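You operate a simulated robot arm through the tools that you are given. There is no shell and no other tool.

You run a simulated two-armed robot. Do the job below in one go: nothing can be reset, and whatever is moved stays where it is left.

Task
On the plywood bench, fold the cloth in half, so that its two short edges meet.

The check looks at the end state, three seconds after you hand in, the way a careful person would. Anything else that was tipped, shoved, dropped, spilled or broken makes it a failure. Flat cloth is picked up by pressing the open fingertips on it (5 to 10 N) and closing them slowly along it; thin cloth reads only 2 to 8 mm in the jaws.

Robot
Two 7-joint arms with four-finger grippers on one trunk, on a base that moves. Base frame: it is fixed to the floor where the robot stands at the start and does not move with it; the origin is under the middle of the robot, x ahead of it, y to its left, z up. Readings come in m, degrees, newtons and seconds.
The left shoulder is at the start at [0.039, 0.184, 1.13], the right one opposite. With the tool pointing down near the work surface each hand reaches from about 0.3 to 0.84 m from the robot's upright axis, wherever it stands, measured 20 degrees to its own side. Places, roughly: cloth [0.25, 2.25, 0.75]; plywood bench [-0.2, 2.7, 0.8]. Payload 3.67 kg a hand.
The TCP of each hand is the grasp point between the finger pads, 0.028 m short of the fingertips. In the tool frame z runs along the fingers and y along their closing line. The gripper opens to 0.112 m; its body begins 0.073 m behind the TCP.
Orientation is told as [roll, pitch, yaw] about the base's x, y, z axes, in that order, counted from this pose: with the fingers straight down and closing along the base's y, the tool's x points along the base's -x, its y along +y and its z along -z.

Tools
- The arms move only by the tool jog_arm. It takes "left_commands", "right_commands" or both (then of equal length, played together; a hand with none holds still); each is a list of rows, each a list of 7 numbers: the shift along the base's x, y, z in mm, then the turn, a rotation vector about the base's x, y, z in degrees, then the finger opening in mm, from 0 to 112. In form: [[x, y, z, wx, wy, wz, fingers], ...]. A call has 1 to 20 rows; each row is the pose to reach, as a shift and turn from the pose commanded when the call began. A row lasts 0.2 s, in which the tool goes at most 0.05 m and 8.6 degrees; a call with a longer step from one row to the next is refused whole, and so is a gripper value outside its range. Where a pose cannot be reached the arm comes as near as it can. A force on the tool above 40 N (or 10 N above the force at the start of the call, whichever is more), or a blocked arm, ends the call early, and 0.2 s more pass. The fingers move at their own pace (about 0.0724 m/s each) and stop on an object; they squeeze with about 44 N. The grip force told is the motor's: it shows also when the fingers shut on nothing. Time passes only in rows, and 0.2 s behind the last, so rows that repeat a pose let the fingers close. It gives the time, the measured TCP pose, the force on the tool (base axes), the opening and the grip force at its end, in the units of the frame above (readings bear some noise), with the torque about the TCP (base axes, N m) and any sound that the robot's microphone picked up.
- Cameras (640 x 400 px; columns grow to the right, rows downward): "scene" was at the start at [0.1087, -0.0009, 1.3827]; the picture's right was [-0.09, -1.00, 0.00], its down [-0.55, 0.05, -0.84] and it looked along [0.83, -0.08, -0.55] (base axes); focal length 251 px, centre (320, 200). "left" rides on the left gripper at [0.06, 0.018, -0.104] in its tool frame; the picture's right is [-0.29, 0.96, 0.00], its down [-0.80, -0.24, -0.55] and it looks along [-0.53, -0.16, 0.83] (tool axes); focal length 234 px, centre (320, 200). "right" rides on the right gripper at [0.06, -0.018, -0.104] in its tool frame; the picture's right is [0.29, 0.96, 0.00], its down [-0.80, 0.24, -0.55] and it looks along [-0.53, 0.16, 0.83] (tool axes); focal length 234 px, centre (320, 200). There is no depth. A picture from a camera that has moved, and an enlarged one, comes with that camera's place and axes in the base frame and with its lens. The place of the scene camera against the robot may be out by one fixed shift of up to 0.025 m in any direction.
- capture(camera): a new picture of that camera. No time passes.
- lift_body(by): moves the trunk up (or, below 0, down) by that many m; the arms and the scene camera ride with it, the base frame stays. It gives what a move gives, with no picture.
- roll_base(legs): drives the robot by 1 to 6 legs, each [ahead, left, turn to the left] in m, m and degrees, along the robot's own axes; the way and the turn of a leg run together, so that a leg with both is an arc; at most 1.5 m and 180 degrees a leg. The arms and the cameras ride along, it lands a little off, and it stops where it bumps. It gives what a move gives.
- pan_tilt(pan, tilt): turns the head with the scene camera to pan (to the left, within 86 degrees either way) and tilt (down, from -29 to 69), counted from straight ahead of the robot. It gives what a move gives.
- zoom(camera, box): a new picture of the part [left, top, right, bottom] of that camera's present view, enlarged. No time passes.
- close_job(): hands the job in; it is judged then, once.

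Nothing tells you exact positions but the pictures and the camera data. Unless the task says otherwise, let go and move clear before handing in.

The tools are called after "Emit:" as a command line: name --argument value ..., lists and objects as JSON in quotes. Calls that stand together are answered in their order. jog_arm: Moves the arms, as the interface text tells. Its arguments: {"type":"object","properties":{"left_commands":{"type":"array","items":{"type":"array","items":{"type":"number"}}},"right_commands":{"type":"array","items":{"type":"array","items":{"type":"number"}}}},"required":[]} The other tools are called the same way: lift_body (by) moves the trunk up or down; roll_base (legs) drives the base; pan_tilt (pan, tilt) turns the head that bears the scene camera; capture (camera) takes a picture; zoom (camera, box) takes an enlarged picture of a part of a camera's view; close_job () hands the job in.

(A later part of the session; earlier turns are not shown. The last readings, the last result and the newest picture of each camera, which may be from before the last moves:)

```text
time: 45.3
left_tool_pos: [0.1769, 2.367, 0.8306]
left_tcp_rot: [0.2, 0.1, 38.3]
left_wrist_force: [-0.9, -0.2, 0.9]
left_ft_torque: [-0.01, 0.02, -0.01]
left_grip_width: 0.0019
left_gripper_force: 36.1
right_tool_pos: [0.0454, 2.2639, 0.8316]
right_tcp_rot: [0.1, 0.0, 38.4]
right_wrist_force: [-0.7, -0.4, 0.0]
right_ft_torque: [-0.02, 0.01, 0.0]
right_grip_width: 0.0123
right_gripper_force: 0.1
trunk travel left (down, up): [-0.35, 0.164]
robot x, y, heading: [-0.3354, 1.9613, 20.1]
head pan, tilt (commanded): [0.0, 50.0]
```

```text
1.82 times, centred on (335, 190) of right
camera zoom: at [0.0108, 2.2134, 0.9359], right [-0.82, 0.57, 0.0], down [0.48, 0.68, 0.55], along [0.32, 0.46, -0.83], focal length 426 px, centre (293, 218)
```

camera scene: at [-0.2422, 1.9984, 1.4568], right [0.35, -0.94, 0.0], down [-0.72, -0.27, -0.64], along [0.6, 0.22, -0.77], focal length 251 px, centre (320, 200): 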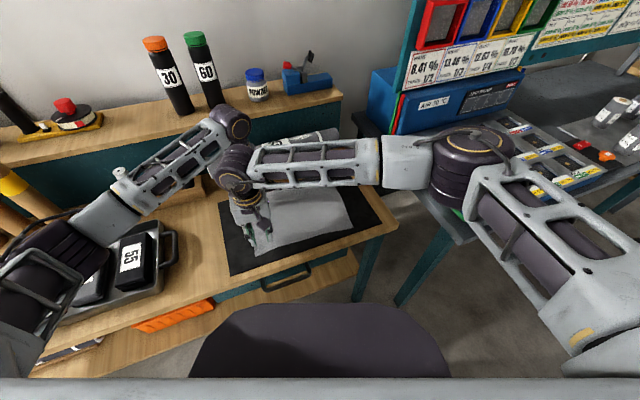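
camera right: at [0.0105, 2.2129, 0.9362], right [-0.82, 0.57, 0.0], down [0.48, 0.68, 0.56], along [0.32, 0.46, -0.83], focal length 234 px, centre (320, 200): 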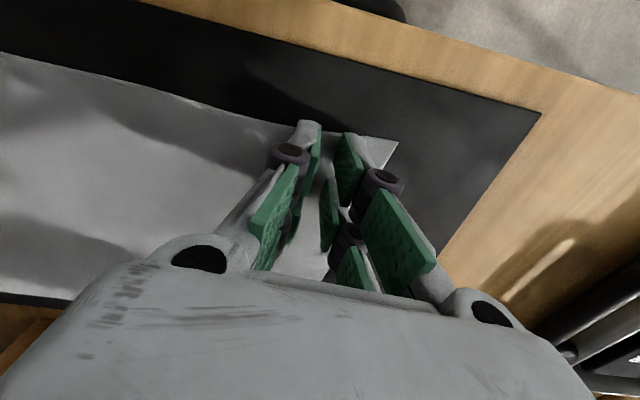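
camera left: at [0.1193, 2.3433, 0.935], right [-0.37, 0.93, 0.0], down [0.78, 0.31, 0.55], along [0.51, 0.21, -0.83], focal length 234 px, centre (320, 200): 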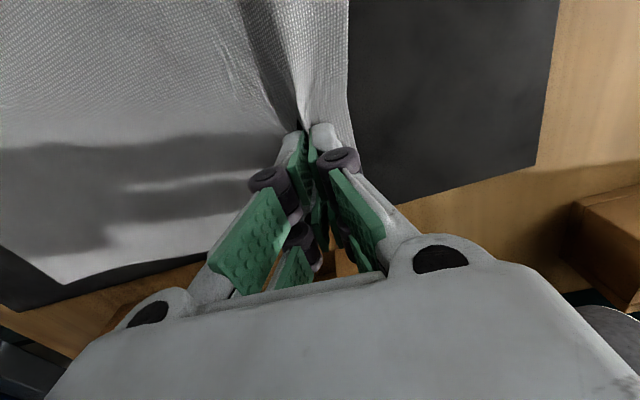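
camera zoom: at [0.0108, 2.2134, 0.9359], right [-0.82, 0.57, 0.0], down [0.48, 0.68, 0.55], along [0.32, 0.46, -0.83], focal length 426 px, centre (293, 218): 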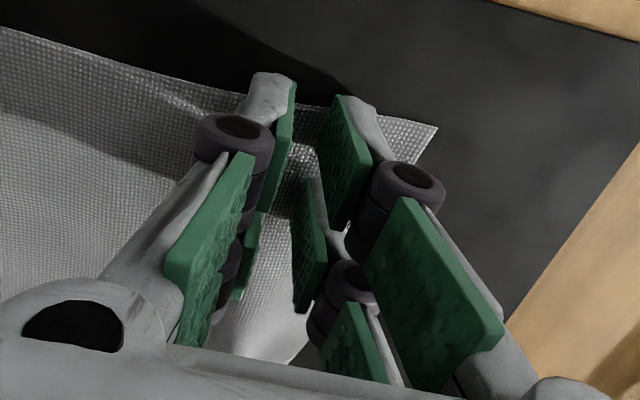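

The left grip holds a ridge of cloth. Now I'll reopen the right hand to 26 mm, press a little harder and close again.

Emit:
jog_arm --right_commands '[[0, 0, 1, 0, 0, 0, 20], [0, 0, 1, 0, 0, 0, 26], [0, 0, 0, 0, 0, 0, 26], [0, 0, -0.4, 0, 0, 0, 26], [0, 0, -0.4, 0, 0, 0, 26]]'

```text
time: 46.5
left_tool_pos: [0.1765, 2.3656, 0.8306]
left_tcp_rot: [0.1, 0.1, 38.3]
left_wrist_force: [0.7, 0.1, 1.4]
left_ft_torque: [0.0, 0.0, -0.04]
left_grip_width: 0.0019
left_gripper_force: 38.0
right_tool_pos: [0.0447, 2.2653, 0.8316]
right_tcp_rot: [0.1, 0.0, 38.5]
right_wrist_force: [-0.4, 0.0, 5.0]
right_ft_torque: [-0.03, 0.02, 0.02]
right_grip_width: 0.0261
right_gripper_force: 0.1
trunk travel left (down, up): [-0.35, 0.164]
robot x, y, heading: [-0.3324, 1.9598, 20.4]
head pan, tilt (commanded): [0.0, 50.0]
```

Emit:
jog_arm --right_commands '[[0, 0, -0.5, 0, 0, 0, 26], [0, 0, -0.5, 0, 0, 0, 24], [0, 0, -0.5, 0, 0, 0, 22], [0, 0, -0.6, 0, 0, 0, 20], [0, 0, -0.6, 0, 0, 0, 18], [0, 0, -0.6, 0, 0, 0, 16]]'

Emit:
zoom --camera "right" --box '[230, 80, 440, 300]'

```text
time: 47.9
left_tool_pos: [0.1766, 2.3659, 0.8316]
left_tcp_rot: [0.1, 0.1, 38.3]
left_wrist_force: [0.4, -0.1, -1.4]
left_ft_torque: [0.02, 0.05, 0.02]
left_grip_width: 0.0033
left_gripper_force: 40.7
right_tool_pos: [0.046, 2.264, 0.8313]
right_tcp_rot: [0.1, -0.2, 38.4]
right_wrist_force: [0.2, -2.0, 8.9]
right_ft_torque: [-0.09, 0.04, -0.02]
right_grip_width: 0.0169
right_gripper_force: 0.8
trunk travel left (down, up): [-0.35, 0.164]
robot x, y, heading: [-0.3388, 1.9618, 20.4]
head pan, tilt (commanded): [0.0, 50.0]
```

```text
1.82 times, centred on (335, 190) of right
camera zoom: at [0.0113, 2.2128, 0.9353], right [-0.82, 0.57, 0.0], down [0.48, 0.68, 0.56], along [0.32, 0.46, -0.83], focal length 426 px, centre (293, 218)
```

zoom: 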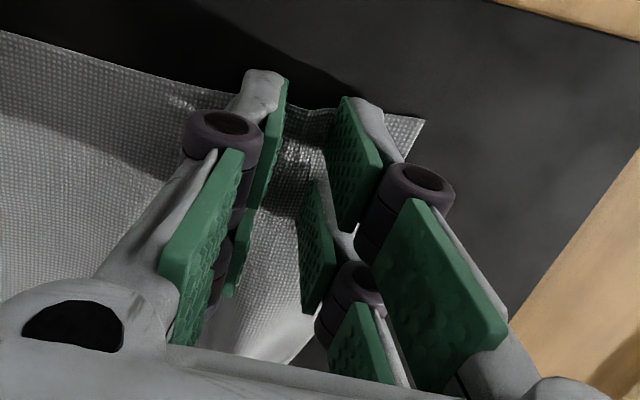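

The right hand now presses 9 N and the cloth is bulging up between its fingers. I'll continue closing.

Emit:
jog_arm --right_commands '[[0, 0, 0, 0, 0, 0, 14], [0, 0, 0, 0, 0, 0, 12], [0, 0, 0, 0, 0, 0, 10], [0, 0, 0, 0, 0, 0, 8], [0, 0, 0, 0, 0, 0, 6], [0, 0, 0, 0, 0, 0, 4], [0, 0, 0, 0, 0, 0, 2], [0, 0, 0, 0, 0, 0, 0], [0, 0, 0, 0, 0, 0, 0], [0, 0, 0, 0, 0, 0, 0]]'

Emit:
zoom --camera "right" --box '[230, 80, 440, 300]'

Emit:
capture --camera "left"

```text
time: 50.1
left_tool_pos: [0.1768, 2.3668, 0.8303]
left_tcp_rot: [0.1, 0.0, 38.3]
left_wrist_force: [0.8, 0.0, 2.5]
left_ft_torque: [-0.04, -0.03, -0.03]
left_grip_width: 0.0028
left_gripper_force: 38.1
right_tool_pos: [0.0468, 2.2658, 0.8302]
right_tcp_rot: [0.0, 0.0, 38.4]
right_wrist_force: [0.1, -0.6, -0.4]
right_ft_torque: [0.0, -0.03, -0.03]
right_grip_width: 0.002
right_gripper_force: 37.3
trunk travel left (down, up): [-0.35, 0.164]
robot x, y, heading: [-0.3358, 1.9615, 20.5]
head pan, tilt (commanded): [0.0, 50.0]
```

```text
1.82 times, centred on (335, 190) of right
camera zoom: at [0.0116, 2.2132, 0.935], right [-0.82, 0.57, 0.0], down [0.48, 0.68, 0.55], along [0.32, 0.46, -0.83], focal length 426 px, centre (293, 218)
```

zoom: 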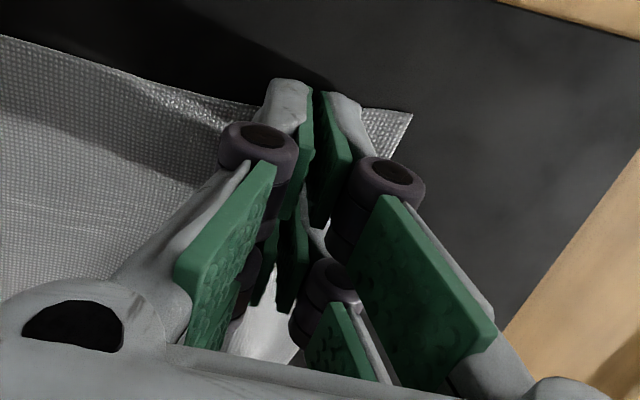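

```text
taken
camera left: at [0.1193, 2.3432, 0.9351], right [-0.37, 0.93, 0.0], down [0.77, 0.31, 0.55], along [0.51, 0.2, -0.83], focal length 234 px, centre (320, 200)
```

left: 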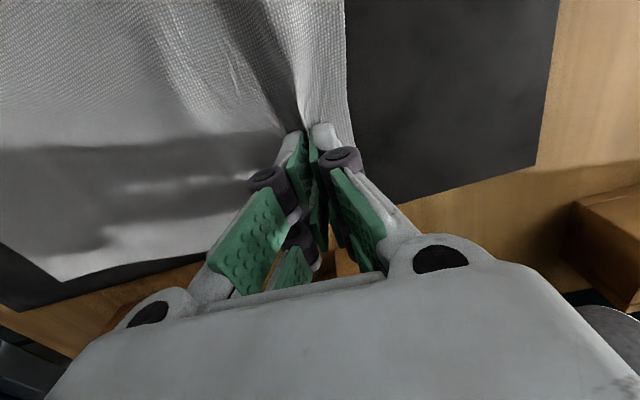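

Both jaws read 2–3 mm, as gripped cloth should. I'll lift both hands together by 4 cm, slowly, and check that the cloth comes up with them.

Emit:
jog_arm --left_commands '[[0, 0, 5, 0, 0, 0, 0], [0, 0, 12, 0, 0, 0, 0], [0, 0, 20, 0, 0, 0, 0], [0, 0, 30, 0, 0, 0, 0], [0, 0, 40, 0, 0, 0, 0], [0, 0, 40, 0, 0, 0, 0]]' --right_commands '[[0, 0, 5, 0, 0, 0, 0], [0, 0, 12, 0, 0, 0, 0], [0, 0, 20, 0, 0, 0, 0], [0, 0, 30, 0, 0, 0, 0], [0, 0, 40, 0, 0, 0, 0], [0, 0, 40, 0, 0, 0, 0]]'

Emit:
capture --camera "right"

Emit:
capture --camera "left"

Emit:
zoom --camera "scene" --box '[200, 120, 392, 280]'

```text
time: 51.5
left_tool_pos: [0.178, 2.3672, 0.8707]
left_tcp_rot: [0.1, 0.0, 38.3]
left_wrist_force: [-0.5, -1.0, -0.7]
left_ft_torque: [0.19, 0.01, 0.07]
left_grip_width: 0.0011
left_gripper_force: 35.2
right_tool_pos: [0.0452, 2.2665, 0.8716]
right_tcp_rot: [0.1, -0.1, 38.4]
right_wrist_force: [0.6, 0.8, -0.5]
right_ft_torque: [-0.01, 0.05, 0.03]
right_grip_width: 0.0038
right_gripper_force: 42.6
trunk travel left (down, up): [-0.35, 0.164]
robot x, y, heading: [-0.3309, 1.9611, 20.1]
head pan, tilt (commanded): [0.0, 50.0]
```

```text
taken
camera right: at [0.0111, 2.2136, 0.9753], right [-0.82, 0.57, 0.0], down [0.48, 0.68, 0.56], along [0.32, 0.46, -0.83], focal length 234 px, centre (320, 200)
```

right: 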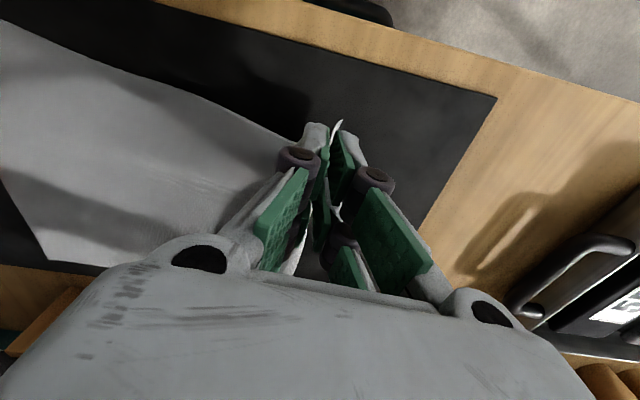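

```text
taken
camera left: at [0.1196, 2.3432, 0.9755], right [-0.37, 0.93, 0.0], down [0.77, 0.31, 0.55], along [0.51, 0.2, -0.83], focal length 234 px, centre (320, 200)
```

left: 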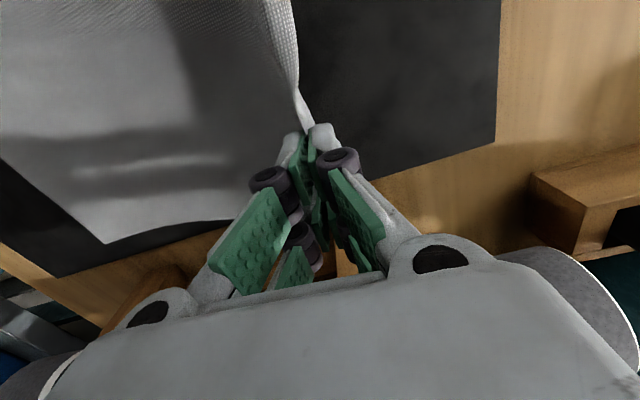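

```text
2.50 times, centred on (296, 200) of scene
camera zoom: at [-0.242, 1.9985, 1.4567], right [0.35, -0.94, 0.0], down [-0.72, -0.27, -0.64], along [0.6, 0.22, -0.77], focal length 626 px, centre (380, 200)
```

zoom: 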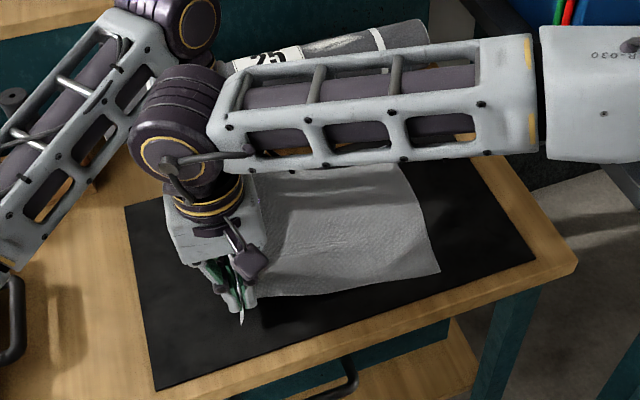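

Emit:
zoom --camera "left" --box '[220, 40, 400, 280]'

Emit:
zoom --camera "right" --box '[230, 80, 440, 300]'

```text
1.67 times, centred on (310, 160) of left
camera zoom: at [0.1196, 2.3432, 0.9755], right [-0.37, 0.93, 0.0], down [0.77, 0.31, 0.55], along [0.51, 0.2, -0.83], focal length 390 px, centre (337, 267)
```

zoom: 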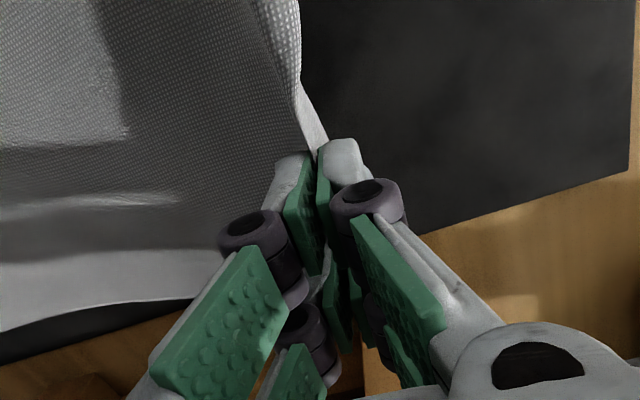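

```text
1.82 times, centred on (335, 190) of right
camera zoom: at [0.0111, 2.2136, 0.9753], right [-0.82, 0.57, 0.0], down [0.48, 0.68, 0.56], along [0.32, 0.46, -0.83], focal length 426 px, centre (293, 218)
```

zoom: 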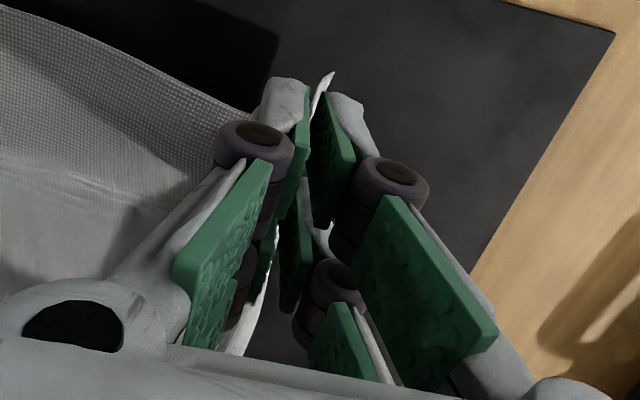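

Both hands hold the cloth edge itself now (the edge points up into the jaws), and the left half lifts with them. I'll carry the edge up in a slow arc to above the fold line and then check.

Emit:
jog_arm --left_commands '[[5, -6.3, 13, 0, 0, 0, 0], [9.9, -12.5, 25, 0, 0, 0, 0], [15.2, -19.2, 35, 0, 0, 0, 0], [20.5, -25.9, 45, 0, 0, 0, 0], [26.1, -33, 53, 0, 0, 0, 0], [31.7, -40, 60, 0, 0, 0, 0], [37.9, -47.8, 66, 0, 0, 0, 0], [44.1, -55.6, 72, 0, 0, 0, 0], [50.3, -63.5, 76, 0, 0, 0, 0], [56.5, -71.3, 80, 0, 0, 0, 0], [62.7, -79.2, 83, 0, 0, 0, 0], [68.9, -87, 85, 0, 0, 0, 0], [68.9, -87, 85, 0, 0, 0, 0]]' --right_commands '[[5, -6.3, 13, 0, 0, 0, 0], [9.9, -12.5, 25, 0, 0, 0, 0], [15.2, -19.2, 35, 0, 0, 0, 0], [20.5, -25.9, 45, 0, 0, 0, 0], [26.1, -33, 53, 0, 0, 0, 0], [31.7, -40, 60, 0, 0, 0, 0], [37.9, -47.8, 66, 0, 0, 0, 0], [44.1, -55.6, 72, 0, 0, 0, 0], [50.3, -63.5, 76, 0, 0, 0, 0], [56.5, -71.3, 80, 0, 0, 0, 0], [62.7, -79.2, 83, 0, 0, 0, 0], [68.9, -87, 85, 0, 0, 0, 0], [68.9, -87, 85, 0, 0, 0, 0]]'

Emit:
capture --camera "right"

Emit:
capture --camera "left"

Emit:
capture --camera "scene"

```text
time: 54.3
left_tool_pos: [0.2459, 2.2796, 0.9568]
left_tcp_rot: [0.1, 0.1, 38.3]
left_wrist_force: [-0.7, -0.7, -1.9]
left_ft_torque: [0.07, 0.01, -0.05]
left_grip_width: 0.004
left_gripper_force: 45.0
right_tool_pos: [0.1155, 2.1788, 0.9575]
right_tcp_rot: [0.0, 0.0, 38.4]
right_wrist_force: [-0.1, 0.3, 1.3]
right_ft_torque: [0.0, 0.0, -0.02]
right_grip_width: 0.0031
right_gripper_force: 37.8
trunk travel left (down, up): [-0.35, 0.164]
robot x, y, heading: [-0.3328, 1.9626, 20.4]
head pan, tilt (commanded): [0.0, 50.0]
```

```text
taken
camera right: at [0.0798, 2.1267, 1.0605], right [-0.82, 0.57, 0.0], down [0.48, 0.68, 0.55], along [0.32, 0.46, -0.83], focal length 234 px, centre (320, 200)
```

right: 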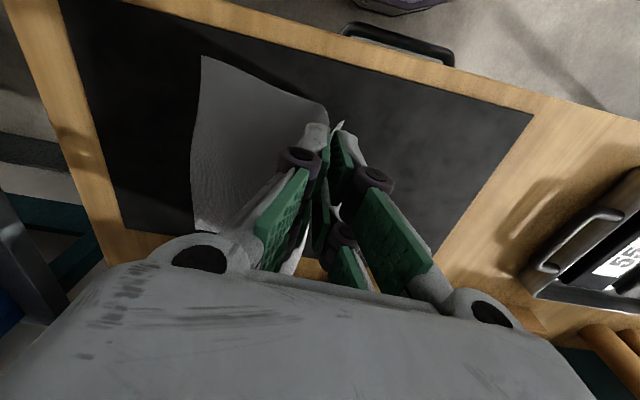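

```text
taken
camera left: at [0.1877, 2.2563, 1.0605], right [-0.37, 0.93, 0.0], down [0.77, 0.31, 0.55], along [0.51, 0.2, -0.83], focal length 234 px, centre (320, 200)
```

left: 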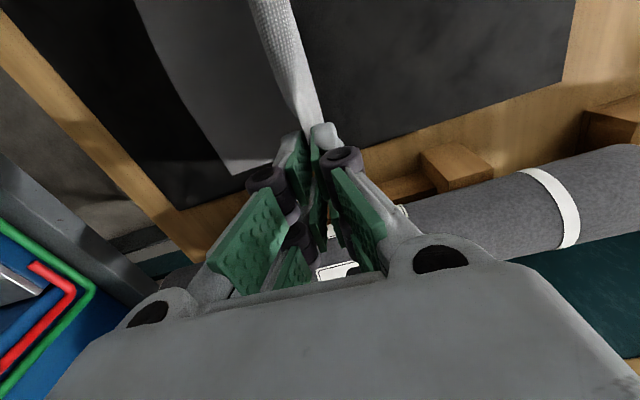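

```text
taken
camera scene: at [-0.2423, 1.9987, 1.4567], right [0.35, -0.94, 0.0], down [-0.72, -0.27, -0.64], along [0.6, 0.22, -0.77], focal length 251 px, centre (320, 200)
```

scene: 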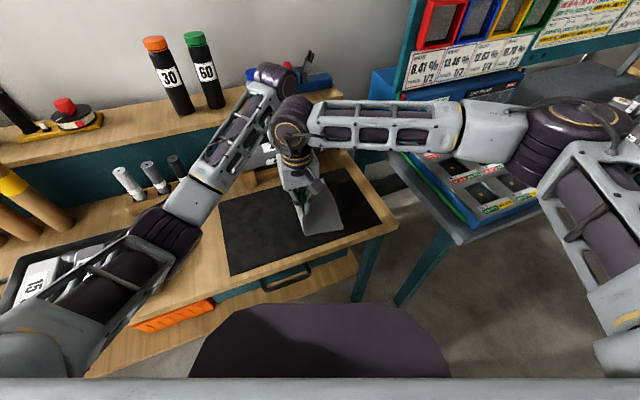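

Emit:
zoom --camera "left" --box '[200, 0, 400, 200]'

Emit:
zoom --camera "right" --box '[230, 80, 440, 300]'

Emit:
zoom --camera "scene" --box '[250, 150, 370, 250]'

```text
2.00 times, centred on (300, 100) of left
camera zoom: at [0.1877, 2.2563, 1.0605], right [-0.37, 0.93, 0.0], down [0.77, 0.31, 0.55], along [0.51, 0.2, -0.83], focal length 468 px, centre (360, 400)
```

zoom: 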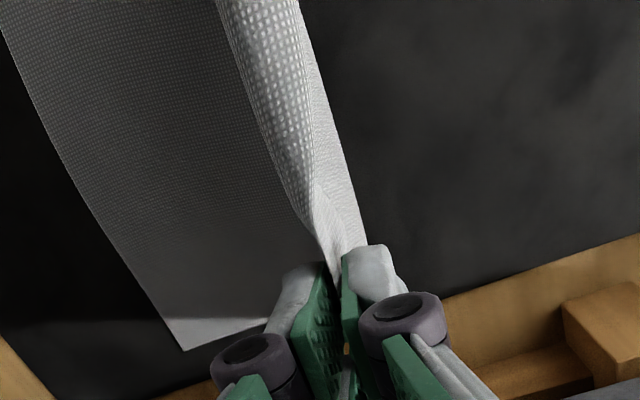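

```text
1.82 times, centred on (335, 190) of right
camera zoom: at [0.0798, 2.1267, 1.0605], right [-0.82, 0.57, 0.0], down [0.48, 0.68, 0.55], along [0.32, 0.46, -0.83], focal length 426 px, centre (293, 218)
```

zoom: 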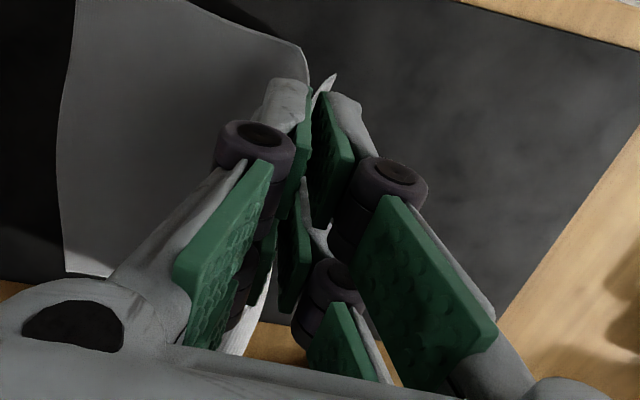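

```text
4.00 times, centred on (310, 200) of scene
camera zoom: at [-0.2423, 1.9987, 1.4567], right [0.35, -0.94, 0.0], down [-0.72, -0.27, -0.64], along [0.6, 0.22, -0.77], focal length 1002 px, centre (360, 200)
```

zoom: 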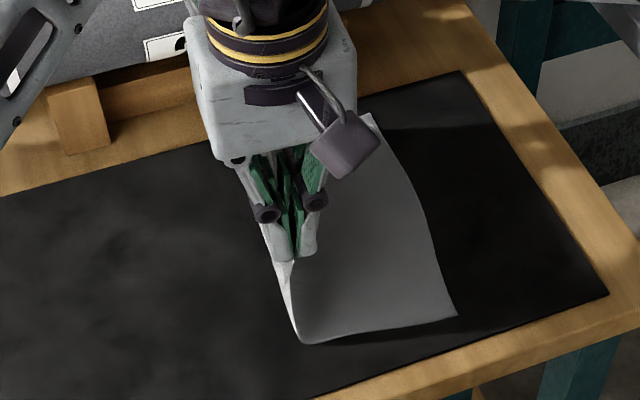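

The scene view shows the cloth standing from the mat up to the jaws, but between the hands a ~2 cm flap hangs on the left side of the pinch, so simply folding over would leave the edge turned back. Instead I'll lift the whole cloth so it hangs, then lay its free half down and fold the held edge back over it, which keeps that flap flat. First: slowly straight up.

Emit:
jog_arm --left_commands '[[0, 0, 8, 0, 0, 0, 0], [0, 0, 17, 0, 0, 0, 0], [0, 0, 26, 0, 0, 0, 0], [0, 0, 35, 0, 0, 0, 0], [0, 0, 44, 0, 0, 0, 0], [0, 0, 53, 0, 0, 0, 0], [0, 0, 62, 0, 0, 0, 0], [0, 0, 71, 0, 0, 0, 0], [0, 0, 80, 0, 0, 0, 0], [0, 0, 89, 0, 0, 0, 0], [0, 0, 98, 0, 0, 0, 0], [0, 0, 107, 0, 0, 0, 0], [0, 0, 116, 0, 0, 0, 0], [0, 0, 125, 0, 0, 0, 0], [0, 0, 134, 0, 0, 0, 0], [0, 0, 143, 0, 0, 0, 0], [0, 0, 152, 0, 0, 0, 0], [0, 0, 152, 0, 0, 0, 0], [0, 0, 152, 0, 0, 0, 0]]' --right_commands '[[0, 0, 8, 0, 0, 0, 0], [0, 0, 17, 0, 0, 0, 0], [0, 0, 26, 0, 0, 0, 0], [0, 0, 35, 0, 0, 0, 0], [0, 0, 44, 0, 0, 0, 0], [0, 0, 53, 0, 0, 0, 0], [0, 0, 62, 0, 0, 0, 0], [0, 0, 71, 0, 0, 0, 0], [0, 0, 80, 0, 0, 0, 0], [0, 0, 89, 0, 0, 0, 0], [0, 0, 98, 0, 0, 0, 0], [0, 0, 107, 0, 0, 0, 0], [0, 0, 116, 0, 0, 0, 0], [0, 0, 125, 0, 0, 0, 0], [0, 0, 134, 0, 0, 0, 0], [0, 0, 143, 0, 0, 0, 0], [0, 0, 152, 0, 0, 0, 0], [0, 0, 152, 0, 0, 0, 0], [0, 0, 152, 0, 0, 0, 0]]'

Emit:
capture --camera "scene"

Emit:
zoom --camera "scene" --box '[230, 100, 390, 260]'

Emit:
capture --camera "left"

Emit:
capture --camera "right"

```text
time: 58.3
left_tool_pos: [0.2473, 2.2803, 1.1086]
left_tcp_rot: [0.1, -0.1, 38.3]
left_wrist_force: [0.1, -0.3, 2.1]
left_ft_torque: [0.06, 0.04, -0.01]
left_grip_width: 0.0025
left_gripper_force: 37.3
right_tool_pos: [0.115, 2.1786, 1.1095]
right_tcp_rot: [0.1, -0.1, 38.4]
right_wrist_force: [0.8, -0.4, 1.1]
right_ft_torque: [-0.06, -0.02, -0.03]
right_grip_width: 0.0011
right_gripper_force: 37.0
trunk travel left (down, up): [-0.35, 0.164]
robot x, y, heading: [-0.3355, 1.9656, 20.4]
head pan, tilt (commanded): [0.0, 50.0]
```

```text
taken
camera scene: at [-0.2423, 1.9984, 1.4567], right [0.35, -0.94, 0.0], down [-0.72, -0.27, -0.64], along [0.6, 0.22, -0.77], focal length 251 px, centre (320, 200)
```

scene: 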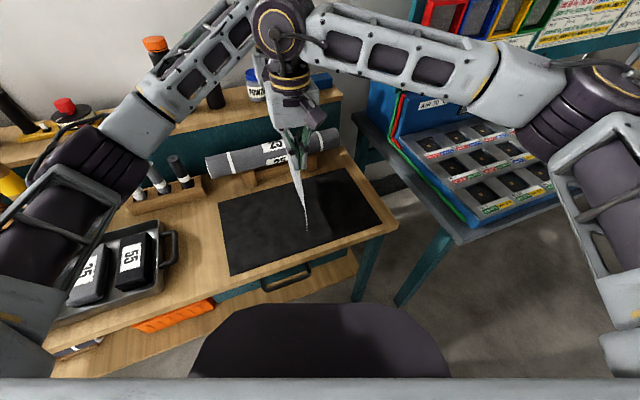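

```text
2.50 times, centred on (310, 180) of scene
camera zoom: at [-0.2423, 1.9984, 1.4567], right [0.35, -0.94, 0.0], down [-0.72, -0.27, -0.64], along [0.6, 0.22, -0.77], focal length 626 px, centre (345, 250)
```

zoom: 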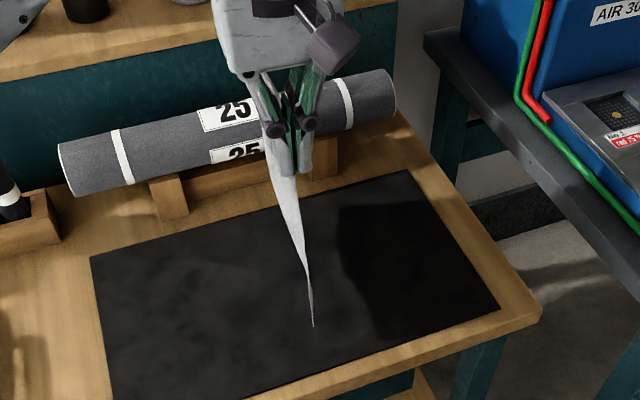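

```text
taken
camera left: at [0.1886, 2.2569, 1.2126], right [-0.37, 0.93, 0.0], down [0.77, 0.31, 0.55], along [0.51, 0.2, -0.83], focal length 234 px, centre (320, 200)
```

left: 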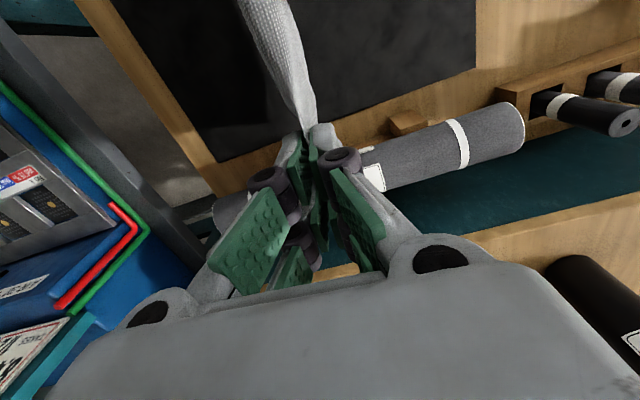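

```text
taken
camera right: at [0.0798, 2.1259, 1.2131], right [-0.82, 0.57, 0.0], down [0.48, 0.68, 0.56], along [0.32, 0.46, -0.83], focal length 234 px, centre (320, 200)
```

right: 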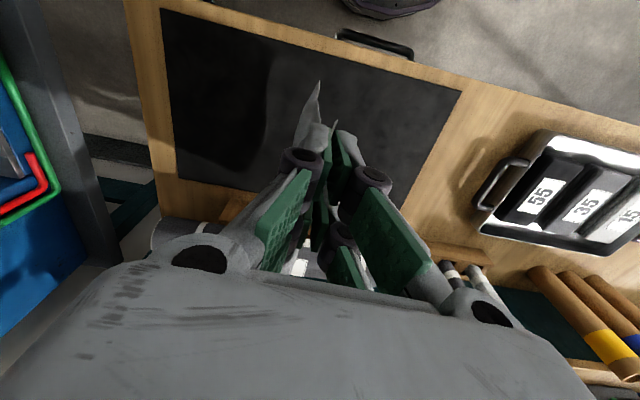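

The whole cloth now hangs cleanly from both hands, its free edge a few centimetres above the mat. I'll shift 8 cm to the left slowly so the lay-down ends mid-mat, then lower until the free edge touches.

Emit:
jog_arm --left_commands '[[-3, 3.8, 0, 0, 0, 0, 0], [-8, 10, 0, 0, 0, 0, 0], [-13, 16.4, 0, 0, 0, 0, 0], [-18.5, 23.3, 0, 0, 0, 0, 0], [-24, 30.3, 0, 0, 0, 0, 0], [-29.5, 37.2, 0, 0, 0, 0, 0], [-35, 44.2, 0, 0, 0, 0, 0], [-40.5, 51.1, 0, 0, 0, 0, 0], [-45.5, 57.4, 0, 0, 0, 0, 0], [-49.7, 62.7, 0, 0, 0, 0, 0], [-49.7, 62.7, -5, 0, 0, 0, 0], [-49.7, 62.7, -10, 0, 0, 0, 0], [-49.7, 62.7, -15, 0, 0, 0, 0], [-49.7, 62.7, -20, 0, 0, 0, 0], [-49.7, 62.7, -20, 0, 0, 0, 0], [-49.7, 62.7, -20, 0, 0, 0, 0], [-49.7, 62.7, -20, 0, 0, 0, 0]]' --right_commands '[[-3, 3.8, 0, 0, 0, 0, 0], [-8, 10, 0, 0, 0, 0, 0], [-13, 16.4, 0, 0, 0, 0, 0], [-18.5, 23.3, 0, 0, 0, 0, 0], [-24, 30.3, 0, 0, 0, 0, 0], [-29.5, 37.2, 0, 0, 0, 0, 0], [-35, 44.2, 0, 0, 0, 0, 0], [-40.5, 51.1, 0, 0, 0, 0, 0], [-45.5, 57.4, 0, 0, 0, 0, 0], [-49.7, 62.7, 0, 0, 0, 0, 0], [-49.7, 62.7, -5, 0, 0, 0, 0], [-49.7, 62.7, -10, 0, 0, 0, 0], [-49.7, 62.7, -15, 0, 0, 0, 0], [-49.7, 62.7, -20, 0, 0, 0, 0], [-49.7, 62.7, -20, 0, 0, 0, 0], [-49.7, 62.7, -20, 0, 0, 0, 0], [-49.7, 62.7, -20, 0, 0, 0, 0]]'

Emit:
zoom --camera "scene" --box '[200, 110, 360, 270]'

Emit:
capture --camera "right"

Emit:
capture --camera "left"

```text
time: 61.9
left_tool_pos: [0.1971, 2.3427, 1.0881]
left_tcp_rot: [0.1, 0.0, 38.4]
left_wrist_force: [-0.3, -0.1, -0.3]
left_ft_torque: [0.03, -0.01, -0.04]
left_grip_width: 0.0034
left_gripper_force: 38.5
right_tool_pos: [0.0661, 2.2406, 1.0887]
right_tcp_rot: [0.1, 0.0, 38.3]
right_wrist_force: [-2.4, 3.3, 2.4]
right_ft_torque: [0.17, 0.17, -0.12]
right_grip_width: 0.0034
right_gripper_force: 39.4
trunk travel left (down, up): [-0.35, 0.164]
robot x, y, heading: [-0.3324, 1.9626, 20.3]
head pan, tilt (commanded): [0.0, 50.0]
```

```text
2.50 times, centred on (280, 190) of scene
camera zoom: at [-0.242, 1.9983, 1.4567], right [0.35, -0.94, 0.0], down [-0.72, -0.27, -0.64], along [0.6, 0.22, -0.77], focal length 626 px, centre (420, 225)
```

zoom: 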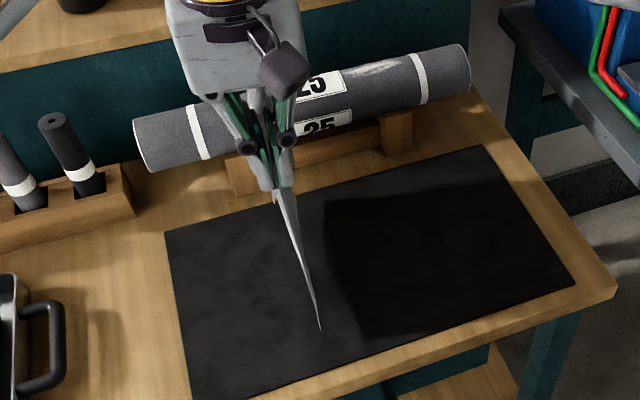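

```text
taken
camera right: at [0.0307, 2.1887, 1.193], right [-0.82, 0.57, 0.0], down [0.48, 0.68, 0.56], along [0.32, 0.46, -0.83], focal length 234 px, centre (320, 200)
```

right: 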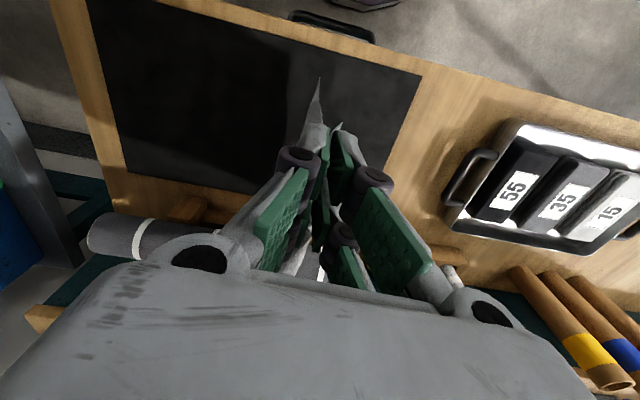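

```text
taken
camera left: at [0.1387, 2.3191, 1.1928], right [-0.37, 0.93, 0.0], down [0.78, 0.31, 0.55], along [0.51, 0.21, -0.83], focal length 234 px, centre (320, 200)
```

left: 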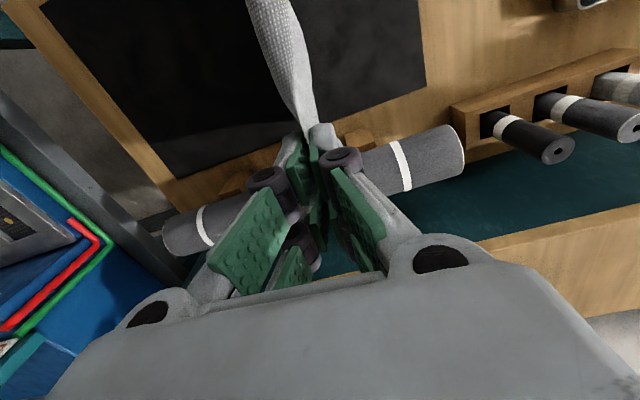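

The free edge hangs about 2.5 cm above the mat near R = −0.07. Now I lower and move right at the same pace so the free edge stays put and the cloth lays down toward the right; I'll pause after the first few centimetres.

Emit:
jog_arm --left_commands '[[0, 0, -8, 0, 0, 0, 0], [0, 0, -16, 0, 0, 0, 0], [1.2, -1.6, -22, 0, 0, 0, 0], [4.3, -5.5, -27, 0, 0, 0, 0], [8.1, -10.2, -32, 0, 0, 0, 0], [12.4, -15.7, -38, 0, 0, 0, 0], [16.8, -21.2, -45, 0, 0, 0, 0], [21.1, -26.6, -52, 0, 0, 0, 0], [25.5, -32.1, -59, 0, 0, 0, 0], [29.8, -37.6, -66, 0, 0, 0, 0], [29.8, -37.6, -66, 0, 0, 0, 0]]' --right_commands '[[0, 0, -8, 0, 0, 0, 0], [0, 0, -16, 0, 0, 0, 0], [1.2, -1.6, -22, 0, 0, 0, 0], [4.3, -5.5, -27, 0, 0, 0, 0], [8.1, -10.2, -32, 0, 0, 0, 0], [12.4, -15.7, -38, 0, 0, 0, 0], [16.8, -21.2, -45, 0, 0, 0, 0], [21.1, -26.6, -52, 0, 0, 0, 0], [25.5, -32.1, -59, 0, 0, 0, 0], [29.8, -37.6, -66, 0, 0, 0, 0], [29.8, -37.6, -66, 0, 0, 0, 0]]'

Emit:
zoom --camera "scene" --box '[200, 110, 360, 270]'

Emit:
capture --camera "right"

Emit:
capture --camera "left"

```text
time: 64.3
left_tool_pos: [0.2265, 2.3048, 1.022]
left_tcp_rot: [0.2, 0.0, 38.3]
left_wrist_force: [0.6, -0.4, -1.1]
left_ft_torque: [-0.02, 0.0, 0.02]
left_grip_width: 0.0042
left_gripper_force: 44.2
right_tool_pos: [0.095, 2.2037, 1.0245]
right_tcp_rot: [0.0, -0.1, 38.4]
right_wrist_force: [0.9, -0.8, 2.8]
right_ft_torque: [0.02, -0.01, -0.01]
right_grip_width: 0.0018
right_gripper_force: 41.1
trunk travel left (down, up): [-0.35, 0.164]
robot x, y, heading: [-0.3379, 1.9635, 20.3]
head pan, tilt (commanded): [0.0, 50.0]
```

```text
2.50 times, centred on (280, 190) of scene
camera zoom: at [-0.2423, 1.9985, 1.4568], right [0.35, -0.94, 0.0], down [-0.72, -0.27, -0.64], along [0.6, 0.22, -0.77], focal length 626 px, centre (420, 225)
```

zoom: 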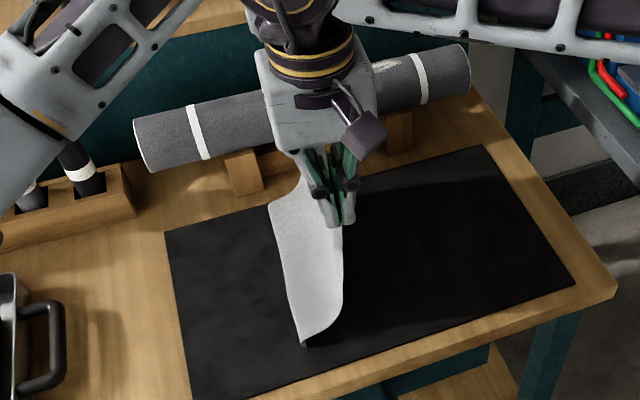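

```text
taken
camera right: at [0.0597, 2.1526, 1.1274], right [-0.82, 0.57, 0.0], down [0.48, 0.68, 0.56], along [0.32, 0.46, -0.83], focal length 234 px, centre (320, 200)
```

right: 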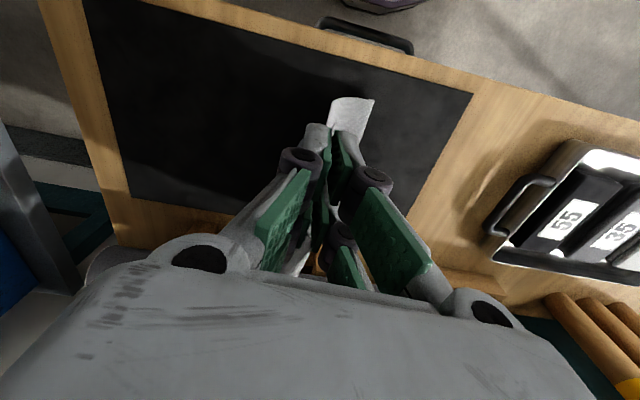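

```text
taken
camera left: at [0.1687, 2.2812, 1.1276], right [-0.37, 0.93, 0.0], down [0.77, 0.31, 0.55], along [0.51, 0.2, -0.83], focal length 234 px, centre (320, 200)
```

left: 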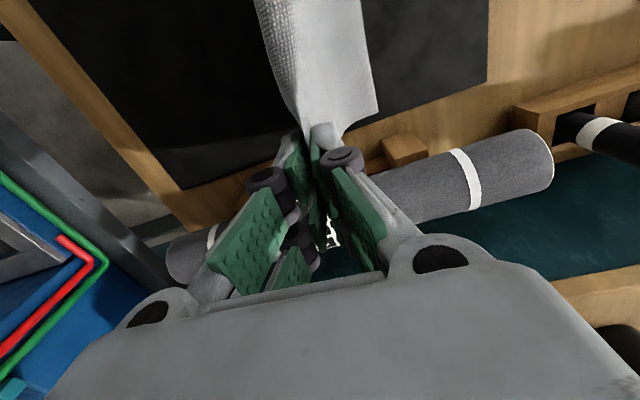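

It works nicely: the free edge lies on the mat at R ≈ −0.10, parallel to the jaws, with the cloth curving up to the hands. I'll continue down-right until half of it is laid.

Emit:
jog_arm --left_commands '[[5, -6.3, -8, 0, 0, 0, 0], [9.9, -12.5, -16, 0, 0, 0, 0], [14.9, -18.8, -24, 0, 0, 0, 0], [19.9, -25.1, -32, 0, 0, 0, 0], [24.8, -31.3, -40, 0, 0, 0, 0], [29.8, -37.6, -48, 0, 0, 0, 0], [34.8, -43.9, -56, 0, 0, 0, 0], [39.8, -50.2, -63, 0, 0, 0, 0], [44.7, -56.4, -70, 0, 0, 0, 0], [49.7, -62.7, -77, 0, 0, 0, 0], [49.7, -62.7, -77, 0, 0, 0, 0]]' --right_commands '[[5, -6.3, -8, 0, 0, 0, 0], [9.9, -12.5, -16, 0, 0, 0, 0], [14.9, -18.8, -24, 0, 0, 0, 0], [19.9, -25.1, -32, 0, 0, 0, 0], [24.8, -31.3, -40, 0, 0, 0, 0], [29.8, -37.6, -48, 0, 0, 0, 0], [34.8, -43.9, -56, 0, 0, 0, 0], [39.8, -50.2, -63, 0, 0, 0, 0], [44.7, -56.4, -70, 0, 0, 0, 0], [49.7, -62.7, -77, 0, 0, 0, 0], [49.7, -62.7, -77, 0, 0, 0, 0]]'

Emit:
zoom --camera "scene" --box '[220, 110, 380, 270]'

Emit:
capture --camera "right"

Emit:
capture --camera "left"

```text
time: 66.7
left_tool_pos: [0.2762, 2.2417, 0.9443]
left_tcp_rot: [0.1, 0.1, 38.3]
left_wrist_force: [1.0, -0.1, -1.2]
left_ft_torque: [0.01, 0.02, 0.02]
left_grip_width: 0.0041
left_gripper_force: 39.6
right_tool_pos: [0.1447, 2.1408, 0.9446]
right_tcp_rot: [0.0, -0.1, 38.5]
right_wrist_force: [-0.1, -0.8, 1.0]
right_ft_torque: [0.03, -0.02, 0.0]
right_grip_width: 0.0029
right_gripper_force: 38.0
trunk travel left (down, up): [-0.35, 0.164]
robot x, y, heading: [-0.3327, 1.9582, 20.5]
head pan, tilt (commanded): [0.0, 50.0]
```

```text
2.50 times, centred on (300, 190) of scene
camera zoom: at [-0.2424, 1.9984, 1.4568], right [0.35, -0.94, 0.0], down [-0.72, -0.27, -0.64], along [0.6, 0.22, -0.77], focal length 626 px, centre (370, 225)
```

zoom: 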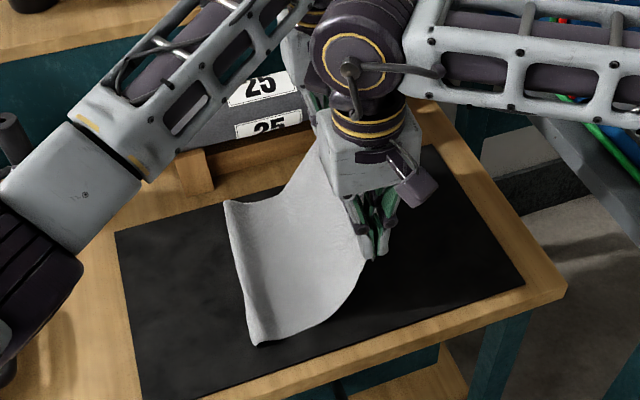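

```text
taken
camera right: at [0.1096, 2.0884, 1.0488], right [-0.82, 0.57, 0.0], down [0.48, 0.68, 0.56], along [0.32, 0.46, -0.83], focal length 234 px, centre (320, 200)
```

right: 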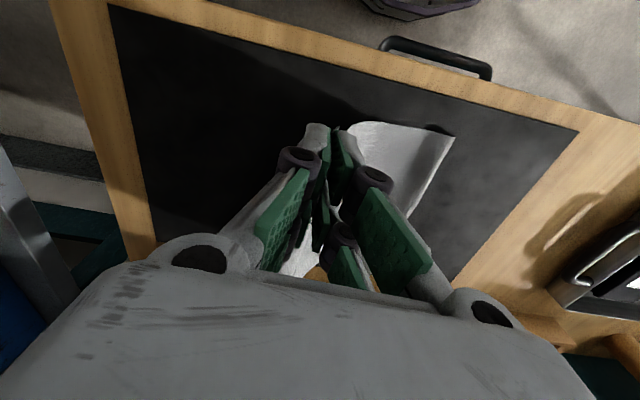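

```text
taken
camera left: at [0.2178, 2.2187, 1.0499], right [-0.37, 0.93, 0.0], down [0.77, 0.31, 0.55], along [0.51, 0.2, -0.83], focal length 234 px, centre (320, 200)
```

left: 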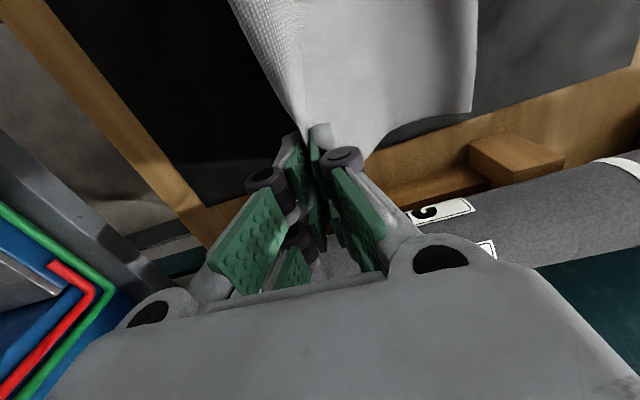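

The lower half is laid with its edge at R ≈ −0.095 and the cloth ramps up to the jaws. Now I carry the held edge back to the left over it, descending gently, and pause to look partway.

Emit:
jog_arm --left_commands '[[-6.8, 8.6, -1, 0, 0, 0, 0], [-13, 16.5, -3, 0, 0, 0, 0], [-19.3, 24.3, -6, 0, 0, 0, 0], [-25.5, 32.1, -10, 0, 0, 0, 0], [-31.7, 40, -14, 0, 0, 0, 0], [-37.9, 47.8, -19, 0, 0, 0, 0], [-44.1, 55.6, -25, 0, 0, 0, 0], [-50.3, 63.5, -31, 0, 0, 0, 0], [-56.5, 71.3, -38, 0, 0, 0, 0], [-56.5, 71.3, -38, 0, 0, 0, 0]]' --right_commands '[[-6.8, 8.6, -1, 0, 0, 0, 0], [-13, 16.5, -3, 0, 0, 0, 0], [-19.3, 24.3, -6, 0, 0, 0, 0], [-25.5, 32.1, -10, 0, 0, 0, 0], [-31.7, 40, -14, 0, 0, 0, 0], [-37.9, 47.8, -19, 0, 0, 0, 0], [-44.1, 55.6, -25, 0, 0, 0, 0], [-50.3, 63.5, -31, 0, 0, 0, 0], [-56.5, 71.3, -38, 0, 0, 0, 0], [-56.5, 71.3, -38, 0, 0, 0, 0]]'

Emit:
zoom --camera "scene" --box '[220, 110, 380, 270]'

Emit:
capture --camera "right"

Emit:
capture --camera "left"

```text
time: 68.9
left_tool_pos: [0.2183, 2.314, 0.9067]
left_tcp_rot: [0.1, 0.0, 38.3]
left_wrist_force: [0.2, 0.8, 6.5]
left_ft_torque: [0.04, 0.0, 0.03]
left_grip_width: 0.004
left_gripper_force: 40.3
right_tool_pos: [0.0896, 2.2104, 0.9081]
right_tcp_rot: [0.1, 0.1, 38.4]
right_wrist_force: [0.0, -0.7, -0.7]
right_ft_torque: [-0.04, 0.05, -0.03]
right_grip_width: 0.0032
right_gripper_force: 44.2
trunk travel left (down, up): [-0.35, 0.164]
robot x, y, heading: [-0.3339, 1.9613, 20.2]
head pan, tilt (commanded): [0.0, 50.0]
```

```text
2.50 times, centred on (300, 190) of scene
camera zoom: at [-0.2421, 1.998, 1.4568], right [0.35, -0.94, 0.0], down [-0.72, -0.27, -0.64], along [0.6, 0.22, -0.77], focal length 626 px, centre (370, 225)
```

zoom: 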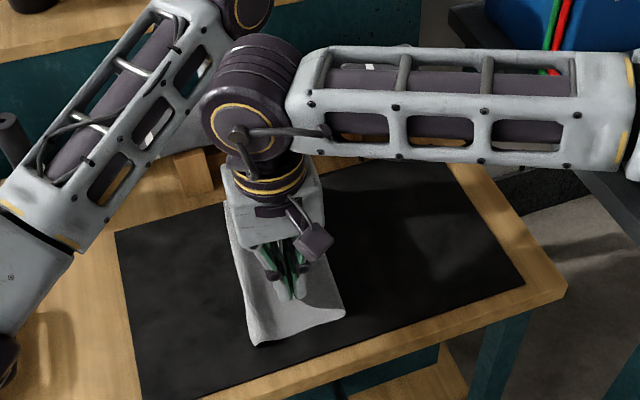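

```text
taken
camera right: at [0.0536, 2.1592, 1.0113], right [-0.82, 0.57, 0.0], down [0.48, 0.68, 0.55], along [0.32, 0.46, -0.83], focal length 234 px, centre (320, 200)
```

right: 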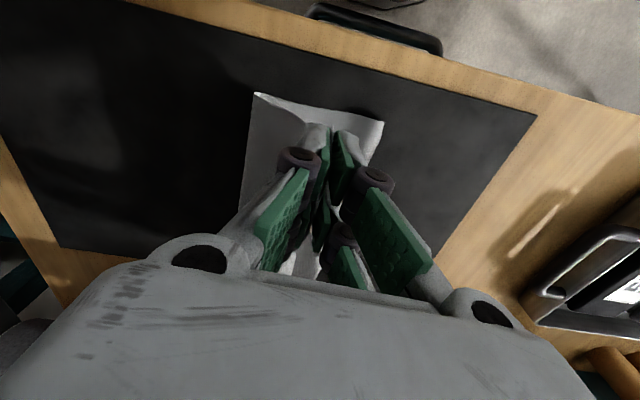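

```text
taken
camera left: at [0.1609, 2.2899, 1.0112], right [-0.37, 0.93, 0.0], down [0.77, 0.31, 0.55], along [0.51, 0.21, -0.83], focal length 234 px, centre (320, 200)
```

left: 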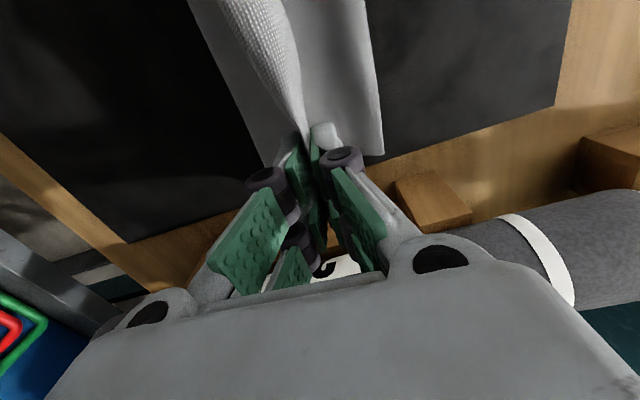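

Emit:
zoom --camera "left" --box '[180, 0, 420, 200]'

Emit:
zoom --camera "right" --box '[220, 70, 430, 290]'

```text
2.00 times, centred on (300, 100) of left
camera zoom: at [0.1609, 2.2899, 1.0112], right [-0.37, 0.93, 0.0], down [0.77, 0.31, 0.55], along [0.51, 0.21, -0.83], focal length 468 px, centre (360, 400)
```

zoom: 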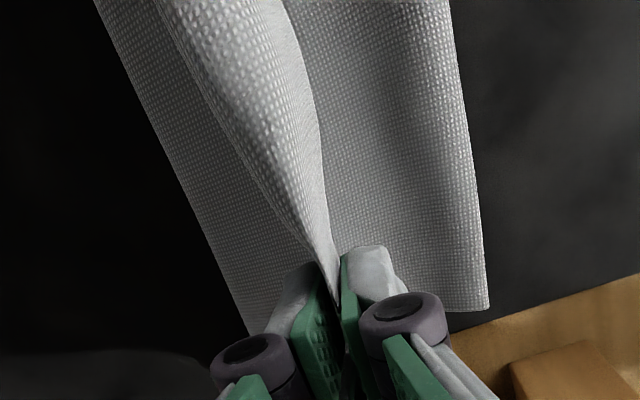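

```text
1.82 times, centred on (325, 180) of right
camera zoom: at [0.0536, 2.1592, 1.0113], right [-0.82, 0.57, 0.0], down [0.48, 0.68, 0.55], along [0.32, 0.46, -0.83], focal length 426 px, centre (311, 236)
```

zoom: 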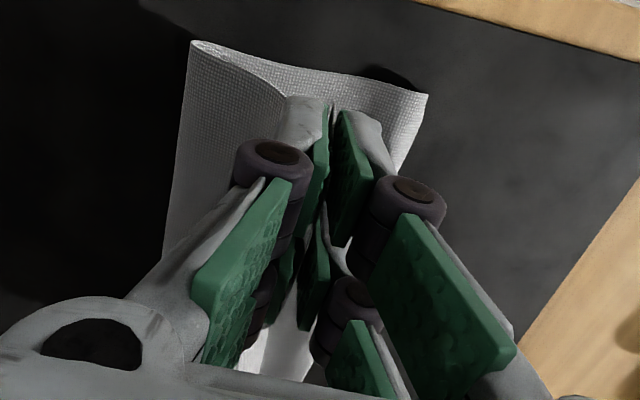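

The held edge is coming back over the lower half, all square. I'll go slightly past to the left, then descend with a small motion to the right so the loose lip splays outward.

Emit:
jog_arm --left_commands '[[-7.5, 9.4, -6, 0, 0, 0, 0], [-14.9, 18.8, -13, 0, 0, 0, 0], [-21.7, 27.4, -21, 0, 0, 0, 0], [-27.9, 35.3, -29, 0, 0, 0, 0], [-31.1, 39.2, -37, 0, 0, 0, 0], [-29.2, 36.8, -45, 0, 0, 0, 0], [-25.5, 32.1, -52, 0, 0, 0, 0], [-25.5, 32.1, -52, 0, 0, 0, 0]]' --right_commands '[[-7.5, 9.4, -6, 0, 0, 0, 0], [-14.9, 18.8, -13, 0, 0, 0, 0], [-21.7, 27.4, -21, 0, 0, 0, 0], [-27.9, 35.3, -29, 0, 0, 0, 0], [-31.1, 39.2, -37, 0, 0, 0, 0], [-29.2, 36.8, -45, 0, 0, 0, 0], [-25.5, 32.1, -52, 0, 0, 0, 0], [-25.5, 32.1, -52, 0, 0, 0, 0]]'

Emit:
zoom --camera "scene" --box '[220, 110, 380, 270]'

Emit:
zoom --camera "right" --box '[180, 20, 480, 300]'

Emit:
zoom --camera "left" --box '[140, 0, 460, 200]'

```text
time: 70.7
left_tool_pos: [0.194, 2.3447, 0.8551]
left_tcp_rot: [0.1, -0.1, 38.4]
left_wrist_force: [0.3, 0.5, -1.1]
left_ft_torque: [-0.05, 0.05, -0.03]
left_grip_width: 0.0036
left_gripper_force: 39.2
right_tool_pos: [0.0621, 2.2425, 0.8534]
right_tcp_rot: [0.1, 0.0, 38.4]
right_wrist_force: [-0.3, 1.2, 1.0]
right_ft_torque: [-0.17, -0.1, 0.04]
right_grip_width: 0.0031
right_gripper_force: 44.5
trunk travel left (down, up): [-0.35, 0.164]
robot x, y, heading: [-0.3322, 1.9581, 20.2]
head pan, tilt (commanded): [0.0, 50.0]
```

```text
2.50 times, centred on (300, 190) of scene
camera zoom: at [-0.2425, 1.9987, 1.4568], right [0.35, -0.94, 0.0], down [-0.72, -0.27, -0.64], along [0.6, 0.22, -0.77], focal length 626 px, centre (370, 225)
```

zoom: 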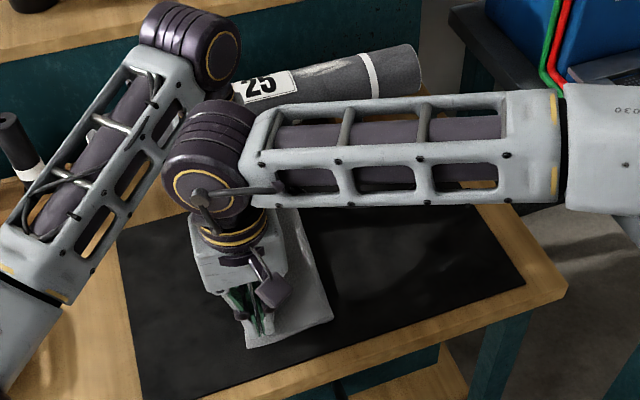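

```text
1.43 times, centred on (330, 160) of right
camera zoom: at [0.0277, 2.1912, 0.9585], right [-0.82, 0.57, 0.0], down [0.48, 0.68, 0.55], along [0.32, 0.46, -0.83], focal length 334 px, centre (306, 257)
```

zoom: 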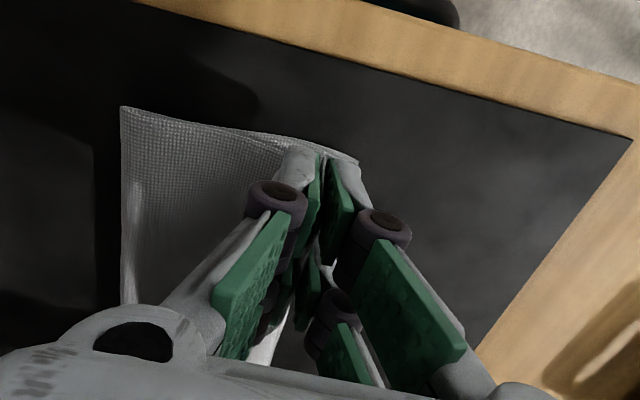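

```text
2.00 times, centred on (300, 100) of left
camera zoom: at [0.1361, 2.3216, 0.96], right [-0.37, 0.93, 0.0], down [0.77, 0.31, 0.55], along [0.51, 0.21, -0.83], focal length 468 px, centre (360, 400)
```

zoom: 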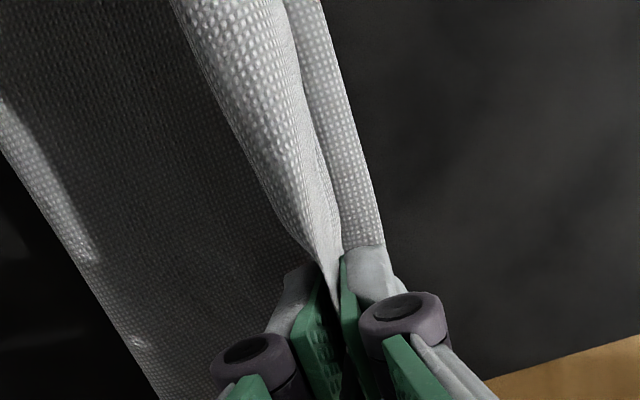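

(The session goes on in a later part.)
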